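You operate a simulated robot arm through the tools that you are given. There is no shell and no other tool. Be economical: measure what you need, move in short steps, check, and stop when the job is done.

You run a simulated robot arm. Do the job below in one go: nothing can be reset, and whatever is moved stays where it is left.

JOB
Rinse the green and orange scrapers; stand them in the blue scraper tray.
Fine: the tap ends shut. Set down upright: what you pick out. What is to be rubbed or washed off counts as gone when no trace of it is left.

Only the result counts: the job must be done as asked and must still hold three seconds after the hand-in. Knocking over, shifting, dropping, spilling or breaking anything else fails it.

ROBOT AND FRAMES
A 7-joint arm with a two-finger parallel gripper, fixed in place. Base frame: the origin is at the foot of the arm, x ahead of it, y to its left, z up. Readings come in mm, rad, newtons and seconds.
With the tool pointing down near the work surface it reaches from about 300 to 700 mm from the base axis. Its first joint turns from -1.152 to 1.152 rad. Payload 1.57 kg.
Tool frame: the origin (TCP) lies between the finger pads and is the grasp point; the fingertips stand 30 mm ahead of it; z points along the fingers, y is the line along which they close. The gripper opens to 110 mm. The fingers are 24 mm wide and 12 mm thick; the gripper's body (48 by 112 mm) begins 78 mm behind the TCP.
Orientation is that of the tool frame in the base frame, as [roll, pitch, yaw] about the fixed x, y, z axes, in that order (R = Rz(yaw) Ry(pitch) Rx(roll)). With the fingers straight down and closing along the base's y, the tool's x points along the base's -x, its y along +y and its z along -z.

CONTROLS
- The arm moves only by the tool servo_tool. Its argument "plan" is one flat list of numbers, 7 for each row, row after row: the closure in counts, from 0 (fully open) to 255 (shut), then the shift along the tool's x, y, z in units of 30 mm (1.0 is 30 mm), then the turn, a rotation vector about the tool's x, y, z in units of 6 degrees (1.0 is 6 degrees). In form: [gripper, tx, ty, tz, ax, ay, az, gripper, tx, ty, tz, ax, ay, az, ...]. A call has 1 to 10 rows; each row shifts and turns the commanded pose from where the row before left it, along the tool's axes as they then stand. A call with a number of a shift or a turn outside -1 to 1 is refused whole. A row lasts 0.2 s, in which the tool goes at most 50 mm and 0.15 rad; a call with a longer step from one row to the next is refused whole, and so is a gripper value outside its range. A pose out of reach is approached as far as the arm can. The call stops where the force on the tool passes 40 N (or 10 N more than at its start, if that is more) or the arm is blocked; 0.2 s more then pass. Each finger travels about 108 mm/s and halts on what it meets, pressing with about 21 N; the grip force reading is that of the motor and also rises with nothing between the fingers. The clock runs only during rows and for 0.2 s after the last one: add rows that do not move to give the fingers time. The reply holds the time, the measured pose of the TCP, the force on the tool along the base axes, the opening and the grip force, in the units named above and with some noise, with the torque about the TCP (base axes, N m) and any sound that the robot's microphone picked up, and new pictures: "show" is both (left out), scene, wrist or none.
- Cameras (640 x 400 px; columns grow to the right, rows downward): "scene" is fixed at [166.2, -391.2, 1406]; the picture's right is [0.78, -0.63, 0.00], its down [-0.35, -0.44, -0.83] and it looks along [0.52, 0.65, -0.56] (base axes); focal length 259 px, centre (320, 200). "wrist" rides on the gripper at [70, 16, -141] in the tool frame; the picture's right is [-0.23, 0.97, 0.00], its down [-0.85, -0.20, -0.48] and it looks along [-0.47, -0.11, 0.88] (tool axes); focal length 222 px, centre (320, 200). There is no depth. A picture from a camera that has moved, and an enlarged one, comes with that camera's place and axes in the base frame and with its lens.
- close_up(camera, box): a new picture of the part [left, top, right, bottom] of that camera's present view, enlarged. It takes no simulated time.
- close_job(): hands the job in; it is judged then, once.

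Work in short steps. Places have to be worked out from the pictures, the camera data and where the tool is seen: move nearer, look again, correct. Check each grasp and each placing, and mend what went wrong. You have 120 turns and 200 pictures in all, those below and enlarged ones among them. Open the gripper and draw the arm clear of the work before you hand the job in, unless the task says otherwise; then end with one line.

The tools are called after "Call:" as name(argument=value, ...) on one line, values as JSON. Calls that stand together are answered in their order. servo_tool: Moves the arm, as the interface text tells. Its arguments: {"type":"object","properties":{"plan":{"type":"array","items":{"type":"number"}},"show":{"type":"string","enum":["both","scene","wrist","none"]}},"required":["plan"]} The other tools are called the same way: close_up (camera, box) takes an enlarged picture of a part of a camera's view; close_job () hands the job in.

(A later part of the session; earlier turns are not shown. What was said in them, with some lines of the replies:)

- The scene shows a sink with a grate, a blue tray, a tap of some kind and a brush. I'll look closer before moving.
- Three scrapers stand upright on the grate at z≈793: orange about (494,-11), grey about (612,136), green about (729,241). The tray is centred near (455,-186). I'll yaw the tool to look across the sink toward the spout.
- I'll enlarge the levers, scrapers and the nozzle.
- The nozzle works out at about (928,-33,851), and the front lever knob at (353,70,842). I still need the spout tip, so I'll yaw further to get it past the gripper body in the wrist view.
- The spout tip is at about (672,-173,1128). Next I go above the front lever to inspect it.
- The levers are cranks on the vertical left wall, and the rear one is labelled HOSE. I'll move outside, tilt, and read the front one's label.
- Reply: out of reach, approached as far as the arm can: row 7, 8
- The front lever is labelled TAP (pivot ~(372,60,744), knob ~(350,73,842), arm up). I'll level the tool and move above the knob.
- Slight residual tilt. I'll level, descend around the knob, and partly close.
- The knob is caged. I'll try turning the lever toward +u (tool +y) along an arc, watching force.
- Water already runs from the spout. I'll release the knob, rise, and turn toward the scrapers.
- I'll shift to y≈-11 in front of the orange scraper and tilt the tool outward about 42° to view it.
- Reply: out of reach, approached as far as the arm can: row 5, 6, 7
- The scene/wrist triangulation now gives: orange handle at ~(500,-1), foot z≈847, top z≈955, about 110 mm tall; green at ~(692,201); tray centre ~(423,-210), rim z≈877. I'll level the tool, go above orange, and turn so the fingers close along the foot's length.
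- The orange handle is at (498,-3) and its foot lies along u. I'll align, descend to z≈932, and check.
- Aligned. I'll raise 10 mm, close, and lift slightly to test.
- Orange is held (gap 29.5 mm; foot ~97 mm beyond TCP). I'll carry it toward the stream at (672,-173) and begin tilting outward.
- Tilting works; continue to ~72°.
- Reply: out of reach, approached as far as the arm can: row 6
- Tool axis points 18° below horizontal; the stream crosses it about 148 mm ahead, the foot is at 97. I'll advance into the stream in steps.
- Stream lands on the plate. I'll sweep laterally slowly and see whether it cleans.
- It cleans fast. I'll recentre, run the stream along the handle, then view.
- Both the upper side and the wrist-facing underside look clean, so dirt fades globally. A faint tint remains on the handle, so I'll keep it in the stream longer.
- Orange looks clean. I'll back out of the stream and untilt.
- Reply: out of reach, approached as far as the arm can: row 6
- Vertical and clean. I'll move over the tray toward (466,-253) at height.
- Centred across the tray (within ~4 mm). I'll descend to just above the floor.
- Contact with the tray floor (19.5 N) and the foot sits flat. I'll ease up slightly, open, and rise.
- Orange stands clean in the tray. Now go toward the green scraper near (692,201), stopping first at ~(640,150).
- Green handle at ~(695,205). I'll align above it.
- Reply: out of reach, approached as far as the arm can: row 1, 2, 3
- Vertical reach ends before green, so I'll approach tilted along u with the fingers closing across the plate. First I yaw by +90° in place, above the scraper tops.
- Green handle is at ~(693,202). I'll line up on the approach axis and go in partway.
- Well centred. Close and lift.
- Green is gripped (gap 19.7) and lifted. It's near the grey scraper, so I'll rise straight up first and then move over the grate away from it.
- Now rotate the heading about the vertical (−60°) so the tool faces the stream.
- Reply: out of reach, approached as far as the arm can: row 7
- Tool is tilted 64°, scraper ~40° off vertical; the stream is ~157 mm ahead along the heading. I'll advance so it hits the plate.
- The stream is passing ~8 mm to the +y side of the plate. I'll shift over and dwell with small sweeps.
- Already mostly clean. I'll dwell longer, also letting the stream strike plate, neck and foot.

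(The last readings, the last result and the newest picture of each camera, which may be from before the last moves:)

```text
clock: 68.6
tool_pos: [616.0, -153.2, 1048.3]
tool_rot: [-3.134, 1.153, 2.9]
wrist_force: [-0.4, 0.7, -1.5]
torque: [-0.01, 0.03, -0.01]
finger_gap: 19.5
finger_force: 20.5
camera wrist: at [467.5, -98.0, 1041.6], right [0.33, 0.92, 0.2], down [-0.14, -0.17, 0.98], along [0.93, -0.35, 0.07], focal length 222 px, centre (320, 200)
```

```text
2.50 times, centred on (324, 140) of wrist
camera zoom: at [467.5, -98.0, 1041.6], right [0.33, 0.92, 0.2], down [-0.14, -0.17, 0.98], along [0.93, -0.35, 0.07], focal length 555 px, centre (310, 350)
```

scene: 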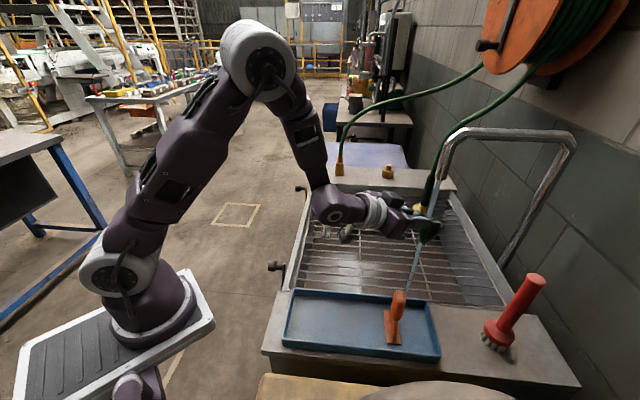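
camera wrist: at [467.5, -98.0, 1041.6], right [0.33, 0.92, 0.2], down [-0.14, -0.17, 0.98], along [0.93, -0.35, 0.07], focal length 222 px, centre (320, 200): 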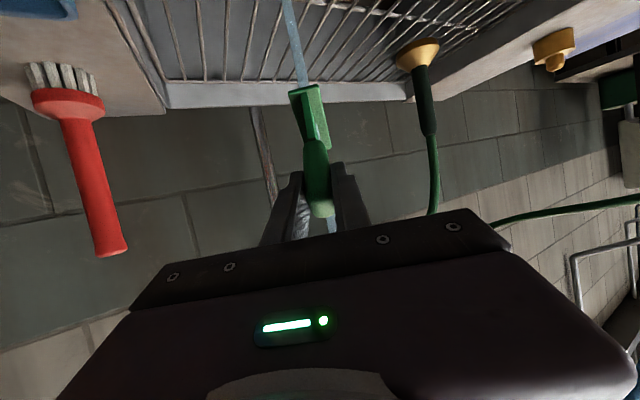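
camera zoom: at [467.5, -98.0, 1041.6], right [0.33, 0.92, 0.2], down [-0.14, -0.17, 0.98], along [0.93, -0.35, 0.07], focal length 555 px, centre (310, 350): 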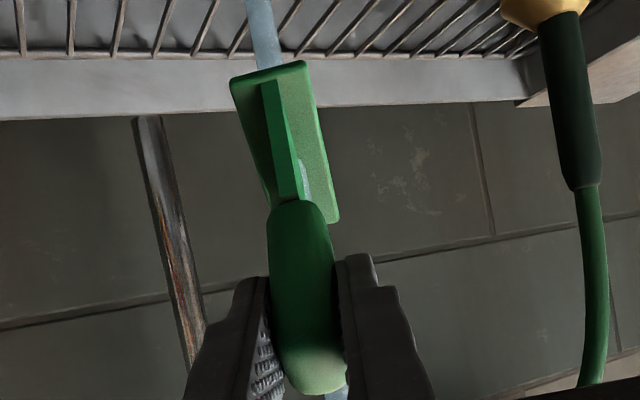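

Green is clean. Back out of the stream and untilt to bring the scraper upright.

Call:
servo_tool(plan=[255, 0, 0, -1, 0, 0, 0, 255, 0, 0, -1, 0, 0, 0, 255, 0, 0, -1, 0, 0, 0, 255, 0, 0, 0, 0, 1, 0, 255, 0, 0, 0, 0, 1, 0, 255, 0, 0, 0, 0, 1, 0, 255, 0, 0, 0, 0, 1, 0, 255, 0, 0, 0, 0, 1, 0, 255, 0, 0, 0, 0, 1, 0, 255, 0, 0, 0, 0, 1, 0], show="none")

Call:
servo_tool(plan=[255, 0, 0, 0, 0.408, 0, 0.913, 255, 0, 0, 0, 0.408, 0, 0.913, 255, 0, 0, 0, 0.408, 0, 0.913, 255, 0, 0, 0, 0.408, 0, 0.913, 255, 0, 0, 0, 0.408, 0, 0.913], show="both")

```text
clock: 70.8
tool_pos: [535.7, -133.2, 1083.8]
tool_rot: [-3.138, 0.419, 2.894]
wrist_force: [0.0, -0.8, -0.6]
torque: [-0.01, 0.0, 0.0]
finger_gap: 19.8
finger_force: 21.2
```

```text
clock: 72.0
tool_pos: [536.3, -133.8, 1083.0]
tool_rot: [-3.138, 0.423, 2.367]
wrist_force: [-0.3, 0.3, -1.2]
torque: [-0.03, 0.01, -0.02]
finger_gap: 19.7
finger_force: 20.9
camera wrist: at [462.5, -35.9, 1183.7], right [0.83, 0.55, 0.09], down [0.28, -0.55, 0.79], along [0.48, -0.63, -0.61], focal length 222 px, centre (320, 200)
```

scene: 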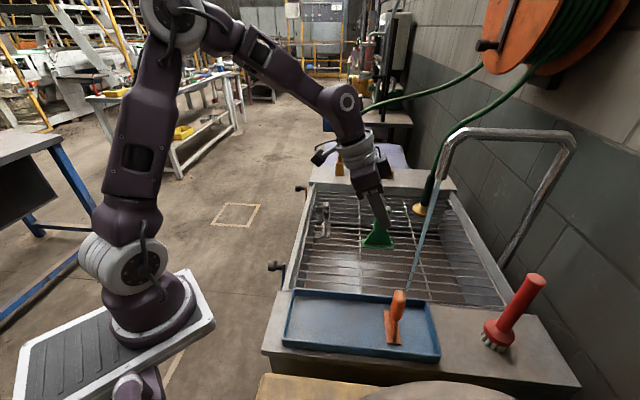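
wrist: 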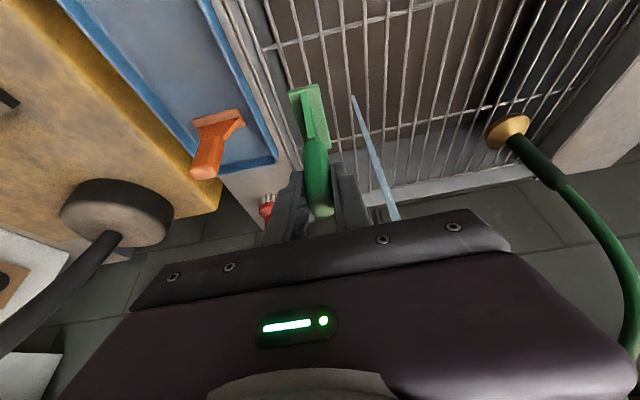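

Upright again. Move over the free part of the tray at ~(393,-180).

Call:
servo_tool(plan=[255, 0.426, -0.886, -0.19, 0, 0, 0, 255, 0.426, -0.886, -0.19, 0, 0, 0, 255, 0.426, -0.886, -0.19, 0, 0, 0, 255, 0.426, -0.886, -0.19, 0, 0, 0, 255, 0.426, -0.886, -0.19, 0, 0, 0], show="both")

```text
clock: 73.2
tool_pos: [395.1, -179.7, 1085.1]
tool_rot: [-3.138, 0.422, 2.369]
wrist_force: [-0.6, -0.1, -0.5]
torque: [0.01, -0.02, 0.0]
finger_gap: 19.5
finger_force: 20.4
camera wrist: at [320.5, -82.7, 1185.9], right [0.83, 0.55, 0.09], down [0.28, -0.55, 0.79], along [0.48, -0.63, -0.61], focal length 222 px, centre (320, 200)
```

scene: 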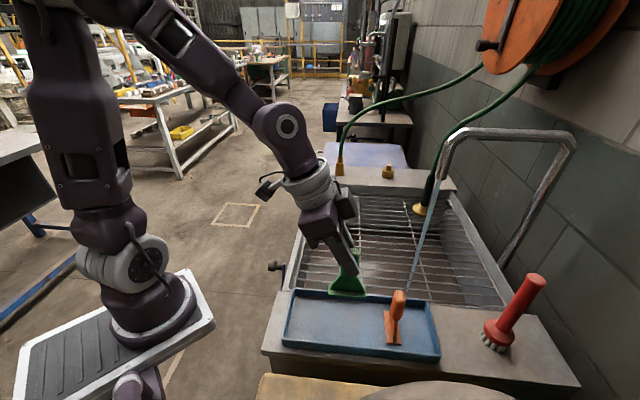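
wrist: 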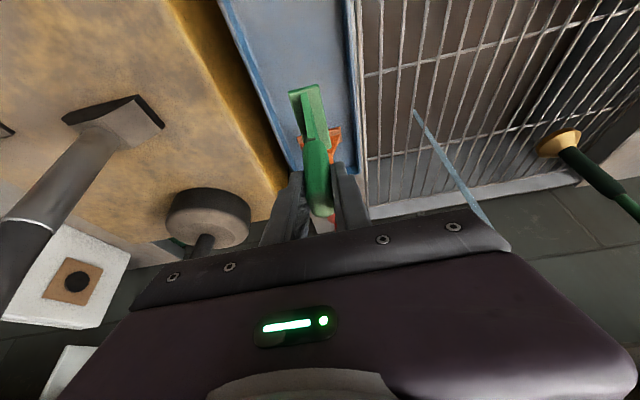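

Call:
servo_tool(plan=[255, 0.35, 0, 0.78, 0, 0, 0, 255, 0.35, 0, 0.78, 0, 0, 0, 255, 0.35, 0, 0.78, 0, 0, 0, 255, 0.33, 0, 0.74, 0, 0, 0], show="both")

Call:
close_up(camera="scene", box=[280, 250, 440, 360])

```text
clock: 74.2
tool_pos: [394.5, -179.4, 981.1]
tool_rot: [3.141, 0.428, 2.367]
wrist_force: [1.1, -0.7, 18.9]
torque: [-0.11, -0.01, 0.04]
finger_gap: 19.8
finger_force: 20.8
camera wrist: at [319.7, -82.7, 1081.9], right [0.83, 0.55, 0.09], down [0.28, -0.55, 0.79], along [0.49, -0.63, -0.61], focal length 222 px, centre (320, 200)
```

scene: 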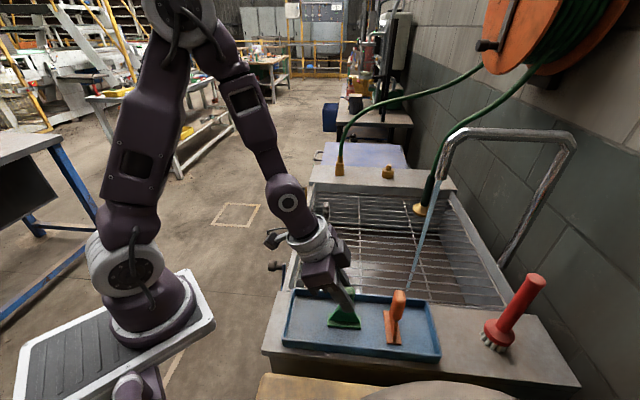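
wrist: 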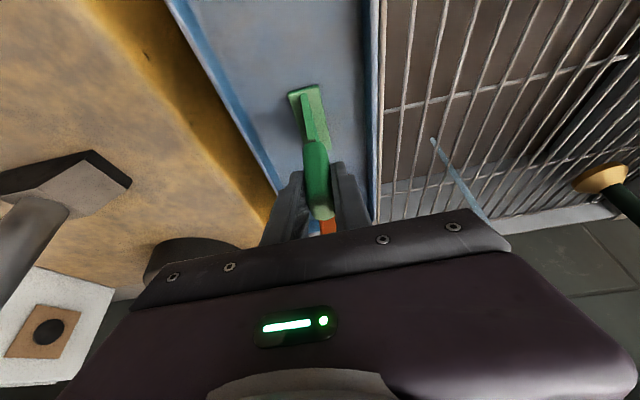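

```text
3.64 times, centred on (360, 305) of scene
camera zoom: at [165.9, -391.1, 1406.1], right [0.78, -0.63, 0.0], down [-0.35, -0.44, -0.83], along [0.52, 0.65, -0.56], focal length 941 px, centre (174, -182)
```

zoom: 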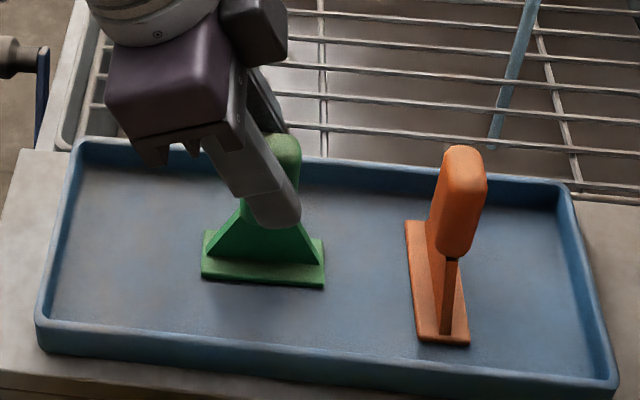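

Contact (19 N) with the foot flat. I'll ease, open, and retreat along the tool axis.

Call:
servo_tool(plan=[255, -0.02, 0, -0.05, 0, 0, 0, 225, 0, 0, 0, 0, 0, 0, 150, 0, 0, 0, 0, 0, 0, 60, 0, 0, 0, 0, 0, 0, 60, 0, 0, 0, 0, 0, 0, 60, 0, 0, 0, 0, 0, 0, 60, 0, 0, -0.8, 0, 0, 0, 60, 0, 0, -1, 0, 0, 0, 60, 0, 0, -1, 0, 0, 0, 60, 0, 0, -1, 0, 0, 0], show="both")

Call:
close_up(camera="scene", box=[280, 250, 440, 360])

Call:
close_up(camera="wrist", box=[240, 60, 400, 220])

```text
clock: 76.4
tool_pos: [350.6, -150.9, 1079.7]
tool_rot: [-3.115, 0.396, 2.356]
wrist_force: [-0.3, 0.4, -0.4]
torque: [-0.03, -0.01, 0.0]
finger_gap: 84.2
finger_force: 0.0
out of reach, approached as far as the arm can: row 10
camera wrist: at [282.1, -50.6, 1182.8], right [0.85, 0.53, 0.06], down [0.29, -0.56, 0.78], along [0.45, -0.64, -0.63], focal length 222 px, centre (320, 200)
```

scene: 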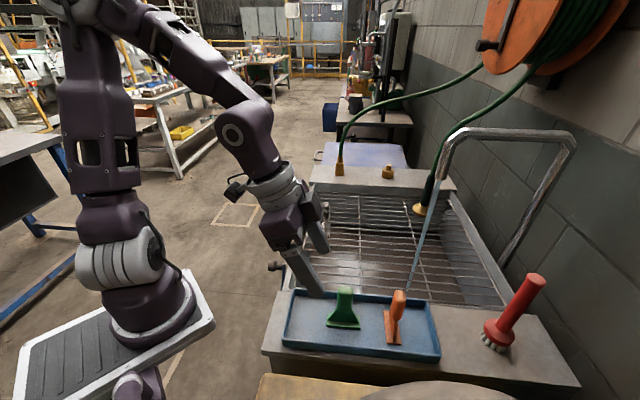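
wrist: 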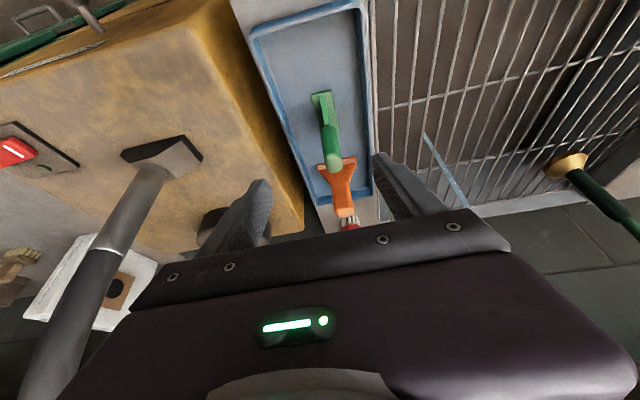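

```text
3.64 times, centred on (360, 305) of scene
camera zoom: at [166.1, -391.3, 1406.1], right [0.78, -0.63, 0.0], down [-0.35, -0.44, -0.83], along [0.52, 0.65, -0.56], focal length 941 px, centre (174, -182)
```

zoom: 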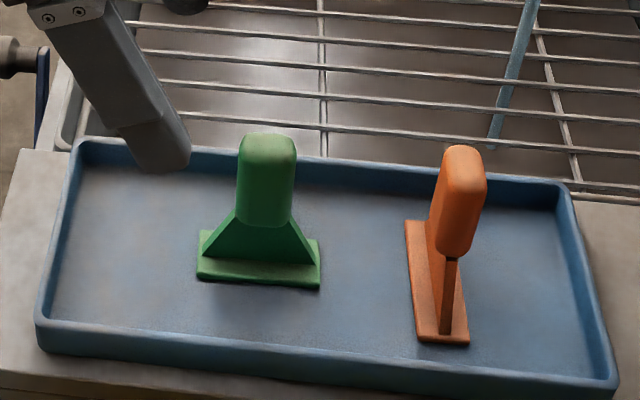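

```text
2.50 times, centred on (320, 140) of wrist
camera zoom: at [282.1, -50.6, 1182.8], right [0.85, 0.53, 0.06], down [0.29, -0.56, 0.78], along [0.45, -0.64, -0.63], focal length 555 px, centre (320, 350)
```

zoom: 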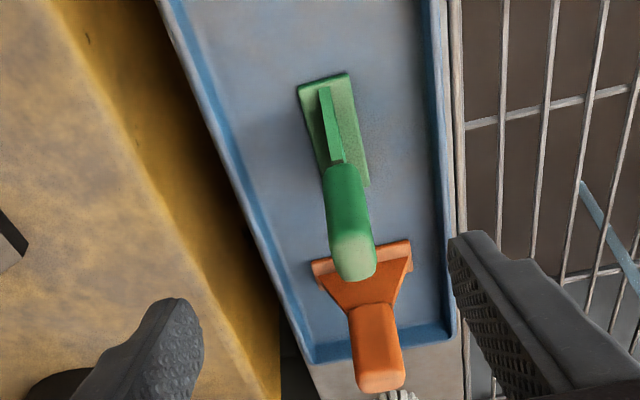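

Both stand clean in the tray. Now I'll level the tool and return to the tap lever to shut it.

Call:
servo_tool(plan=[60, 0, 0, 0, -0.06, 0.95, 0, 60, 0, 0, 0, -0.06, 0.95, 0, 60, 0, 0, 0, -0.06, 0.95, 0, 60, 0, 0, 0, -0.06, 0.93, 0], show="none")

Call:
servo_tool(plan=[60, 0.735, 0.95, 0, 0, 0, 0, 60, 0.735, 0.95, 0, 0, 0, 0, 60, 0.735, 0.95, 0, 0, 0, 0, 60, 0.735, 0.95, 0, 0, 0, 0, 60, 0.735, 0.95, 0, 0, 0, 0, 60, 0.735, 0.95, 0, 0, 0, 0, 60, 0.735, 0.95, 0, 0, 0, 0, 60, 0, 0, 1, 0, 0, 0, 60, 0, 0, 1, 0, 0, 0], show="both")

```text
clock: 77.4
tool_pos: [361.4, -147.0, 1087.4]
tool_rot: [3.119, 0.025, 2.375]
wrist_force: [-0.7, 0.6, -0.2]
torque: [-0.04, 0.01, -0.02]
finger_gap: 84.1
finger_force: 0.1
```

```text
clock: 79.4
tool_pos: [389.5, 106.3, 1025.3]
tool_rot: [3.119, 0.026, 2.372]
wrist_force: [-0.2, 0.7, -0.7]
torque: [0.0, 0.01, -0.02]
finger_gap: 84.2
finger_force: 0.0
camera wrist: at [346.2, 166.2, 1165.6], right [0.84, 0.54, 0.03], down [0.46, -0.74, 0.5], along [0.29, -0.4, -0.87], focal length 222 px, centre (320, 200)
```

scene: 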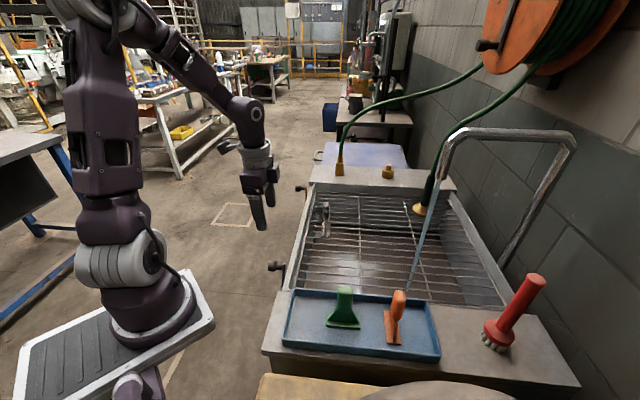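
wrist: 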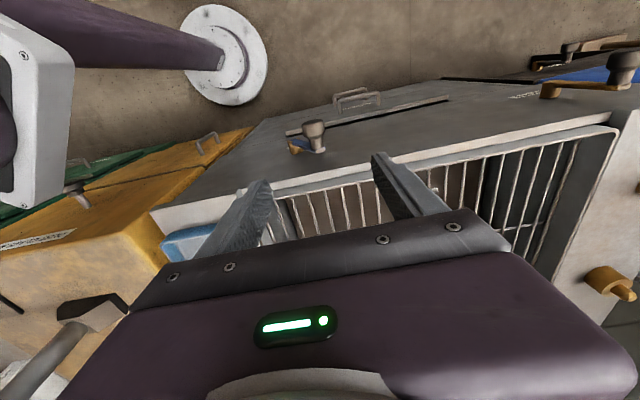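

Knob at ~(391,102,830), nearly under the TCP. Level, descend around it, and partly close.

Call:
servo_tool(plan=[60, -0.08, 0, 0, 0.22, 0.25, 0, 60, 0, 0, 1, 0, 0, 0, 60, 0, 0, 1, 0, 0, 0, 60, 0, 0, 1, 0, 0, 0, 60, 0, 0, 1, 0, 0, 0, 60, 0, 0, 1, 0, 0, 0, 60, 0, 0, 0.8, 0, 0, 0, 60, 0, 0, 0.7, 0, 0, 0, 139, 0, 0, 0, 0, 0, 0, 139, 0, 0, 0, 0, 0, 0], show="both")

```text
clock: 81.6
tool_pos: [390.4, 102.3, 834.8]
tool_rot: [-3.14, 0.001, 2.372]
wrist_force: [-0.2, -0.7, -0.5]
torque: [-0.02, 0.01, 0.0]
finger_gap: 50.0
finger_force: 0.0
camera wrist: at [352.3, 162.6, 976.1], right [0.84, 0.54, 0.0], down [0.48, -0.74, 0.48], along [0.26, -0.4, -0.88], focal length 222 px, centre (320, 200)
```

scene: 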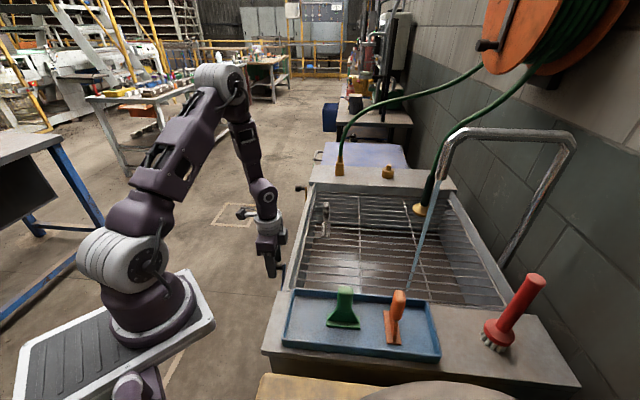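
wrist: 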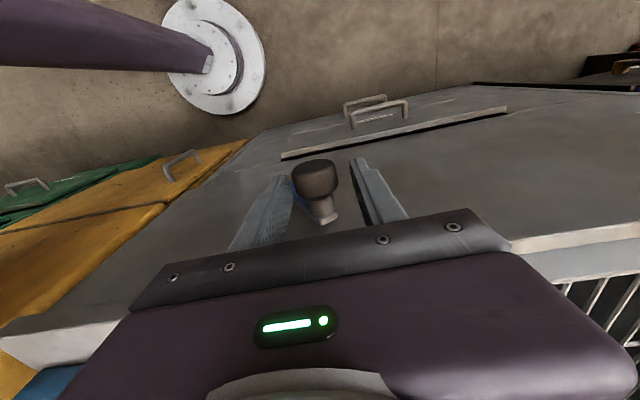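

Knob is caged. Push back toward upright (−u) along the arc.

Call:
servo_tool(plan=[139, 0, -0.45, -0.14, 0, 0, 0, 139, 0, -0.45, -0.12, 0, 0, 0, 139, 0, -0.45, -0.06, 0, 0, 0, 139, 0, -0.4, 0, 0, 0, 0], show="both")

```text
clock: 82.6
tool_pos: [354.2, 65.2, 844.3]
tool_rot: [-3.141, 0.0, 2.374]
wrist_force: [-0.3, -0.8, 1.2]
torque: [0.03, -0.04, -0.01]
finger_gap: 50.0
finger_force: 0.0
camera wrist: at [316.3, 125.7, 985.9], right [0.84, 0.54, 0.0], down [0.48, -0.74, 0.48], along [0.26, -0.4, -0.88], focal length 222 px, centre (320, 200)
```

scene: 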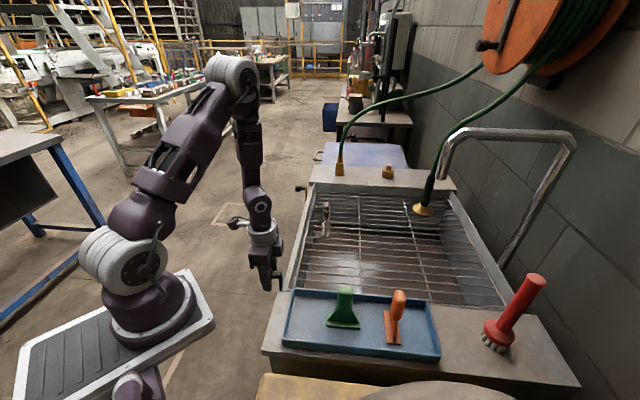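
wrist: 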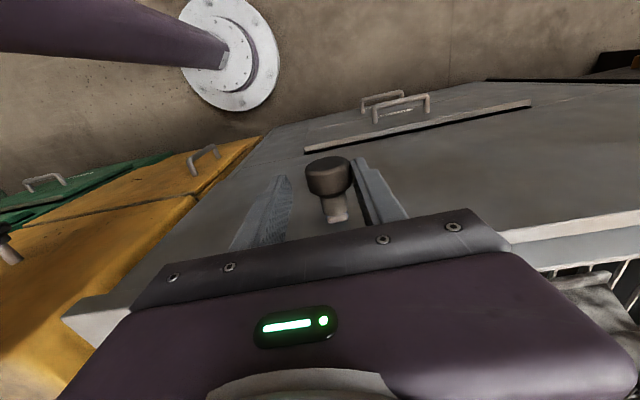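

The stream has stopped. The knob is ~4–5 mm short of its original place; a small extra push, watching force.

Call:
servo_tool(plan=[139, 0, -0.15, 0, 0, 0, 0, 139, 0, 0, 0, 0, 0, 0], show="both")

Call:
close_up(camera="scene", box=[390, 130, 486, 300])

```text
clock: 83.2
tool_pos: [351.6, 61.7, 843.7]
tool_rot: [-3.14, 0.0, 2.374]
wrist_force: [0.6, -1.1, -0.2]
torque: [0.01, -0.01, -0.01]
finger_gap: 50.4
finger_force: 0.4
camera wrist: at [313.5, 122.1, 985.0], right [0.84, 0.54, 0.0], down [0.48, -0.74, 0.48], along [0.26, -0.4, -0.88], focal length 222 px, centre (320, 200)
```

scene: 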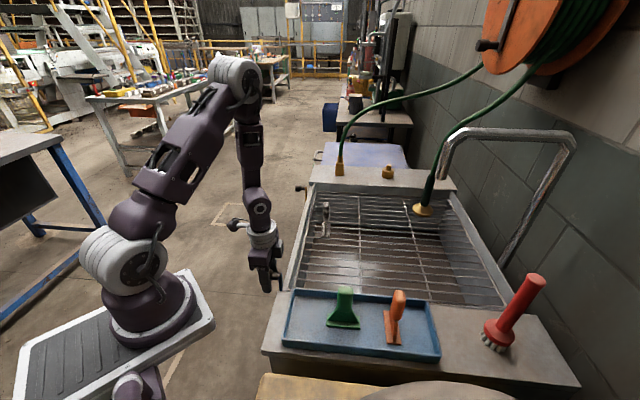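
wrist: 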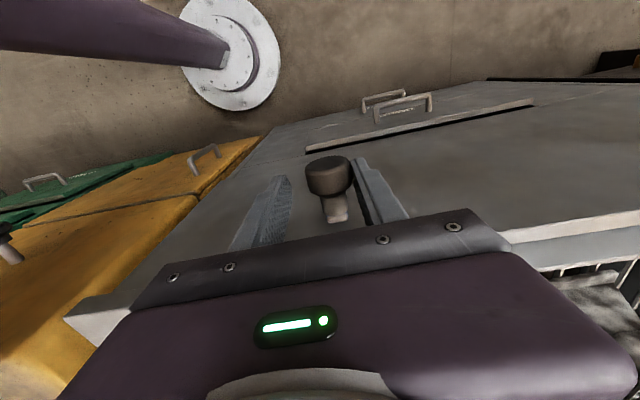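

```text
2.35 times, centred on (438, 215) of scene
camera zoom: at [166.2, -391.2, 1406.0], right [0.78, -0.63, 0.0], down [-0.35, -0.44, -0.83], along [0.52, 0.65, -0.56], focal length 609 px, centre (42, 165)
```

zoom: 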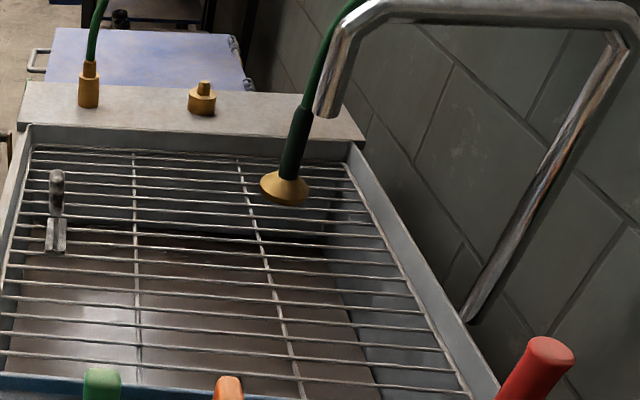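

Tap is shut with the lever back in its original upright place. Open and draw the arm clear.

Call:
servo_tool(plan=[100, 0, 0.15, 0, 0, 0, 0, 40, 0, 0, 0, 0, 0, 0, 0, 0, 0, -0.8, 0, 0, 0, 0, 0, 0, -1, 0, 0, 0, 0, 0, 0, -1, 0, 0, 0, 0, 0, 0, -1, 0, 0, 0, 0, 0, 0, -1, 0, 0, 0, 0, 0, 0, -1, 0, 0, 0, 0, 0, 0, -1, 0, 0, 0, 0, 0, 0, -1, 0, 0, 0], show="both")

Call:
close_up(camera="scene", box=[260, 240, 440, 370])

Call:
close_up(camera="wrist", box=[200, 50, 440, 220])

```text
clock: 85.4
tool_pos: [354.0, 67.5, 1075.3]
tool_rot: [-3.14, -0.002, 2.371]
wrist_force: [0.2, -0.4, 0.4]
torque: [0.0, 0.04, 0.02]
finger_gap: 110.1
finger_force: 0.0
camera wrist: at [315.8, 127.9, 1217.4], right [0.84, 0.54, 0.0], down [0.48, -0.74, 0.48], along [0.26, -0.4, -0.88], focal length 222 px, centre (320, 200)
```

scene: 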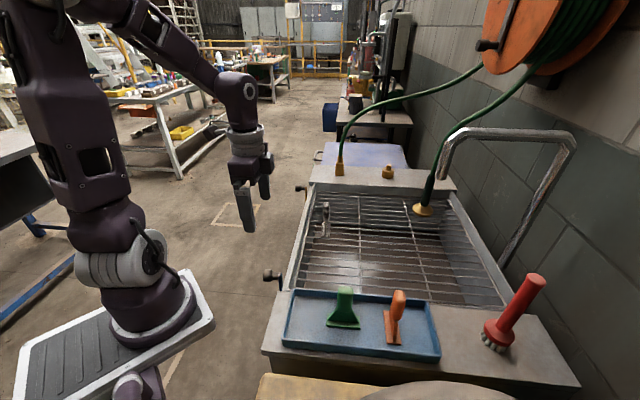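
wrist: 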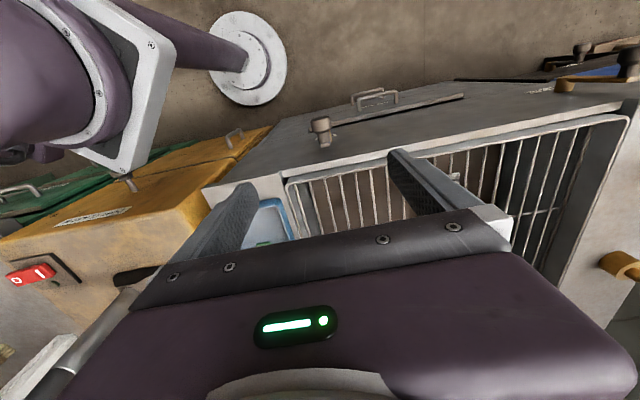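

```text
3.08 times, centred on (350, 305) of scene
camera zoom: at [166.2, -391.2, 1406.0], right [0.78, -0.63, 0.0], down [-0.35, -0.44, -0.83], along [0.52, 0.65, -0.56], focal length 796 px, centre (228, -123)
```

zoom: 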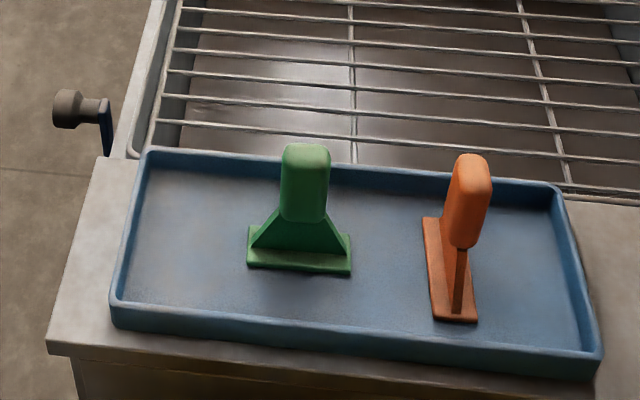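

```text
2.35 times, centred on (320, 135) of wrist
camera zoom: at [315.8, 127.9, 1217.4], right [0.84, 0.54, 0.0], down [0.48, -0.74, 0.48], along [0.26, -0.4, -0.88], focal length 523 px, centre (320, 353)
```

zoom: 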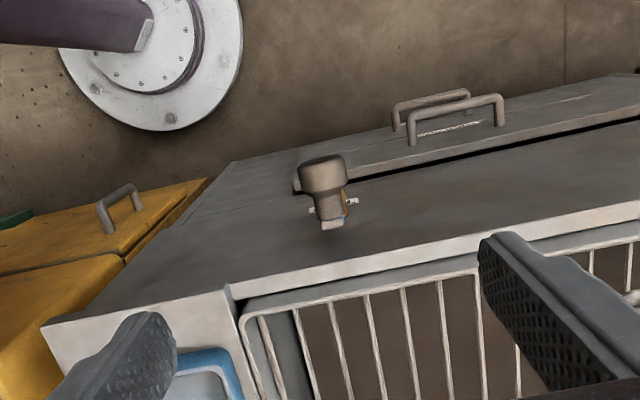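

Both scrapers stand clean in the tray, no water is running, and the lever is upright. The grey scraper and brush are untouched, so I'm handing in.

Call:
close_job()

```text
The job is handed in.
```

The green and orange scrapers are rinsed clean and standing upright in the blue tray, the tap is shut, and the arm is clear with the gripper open.
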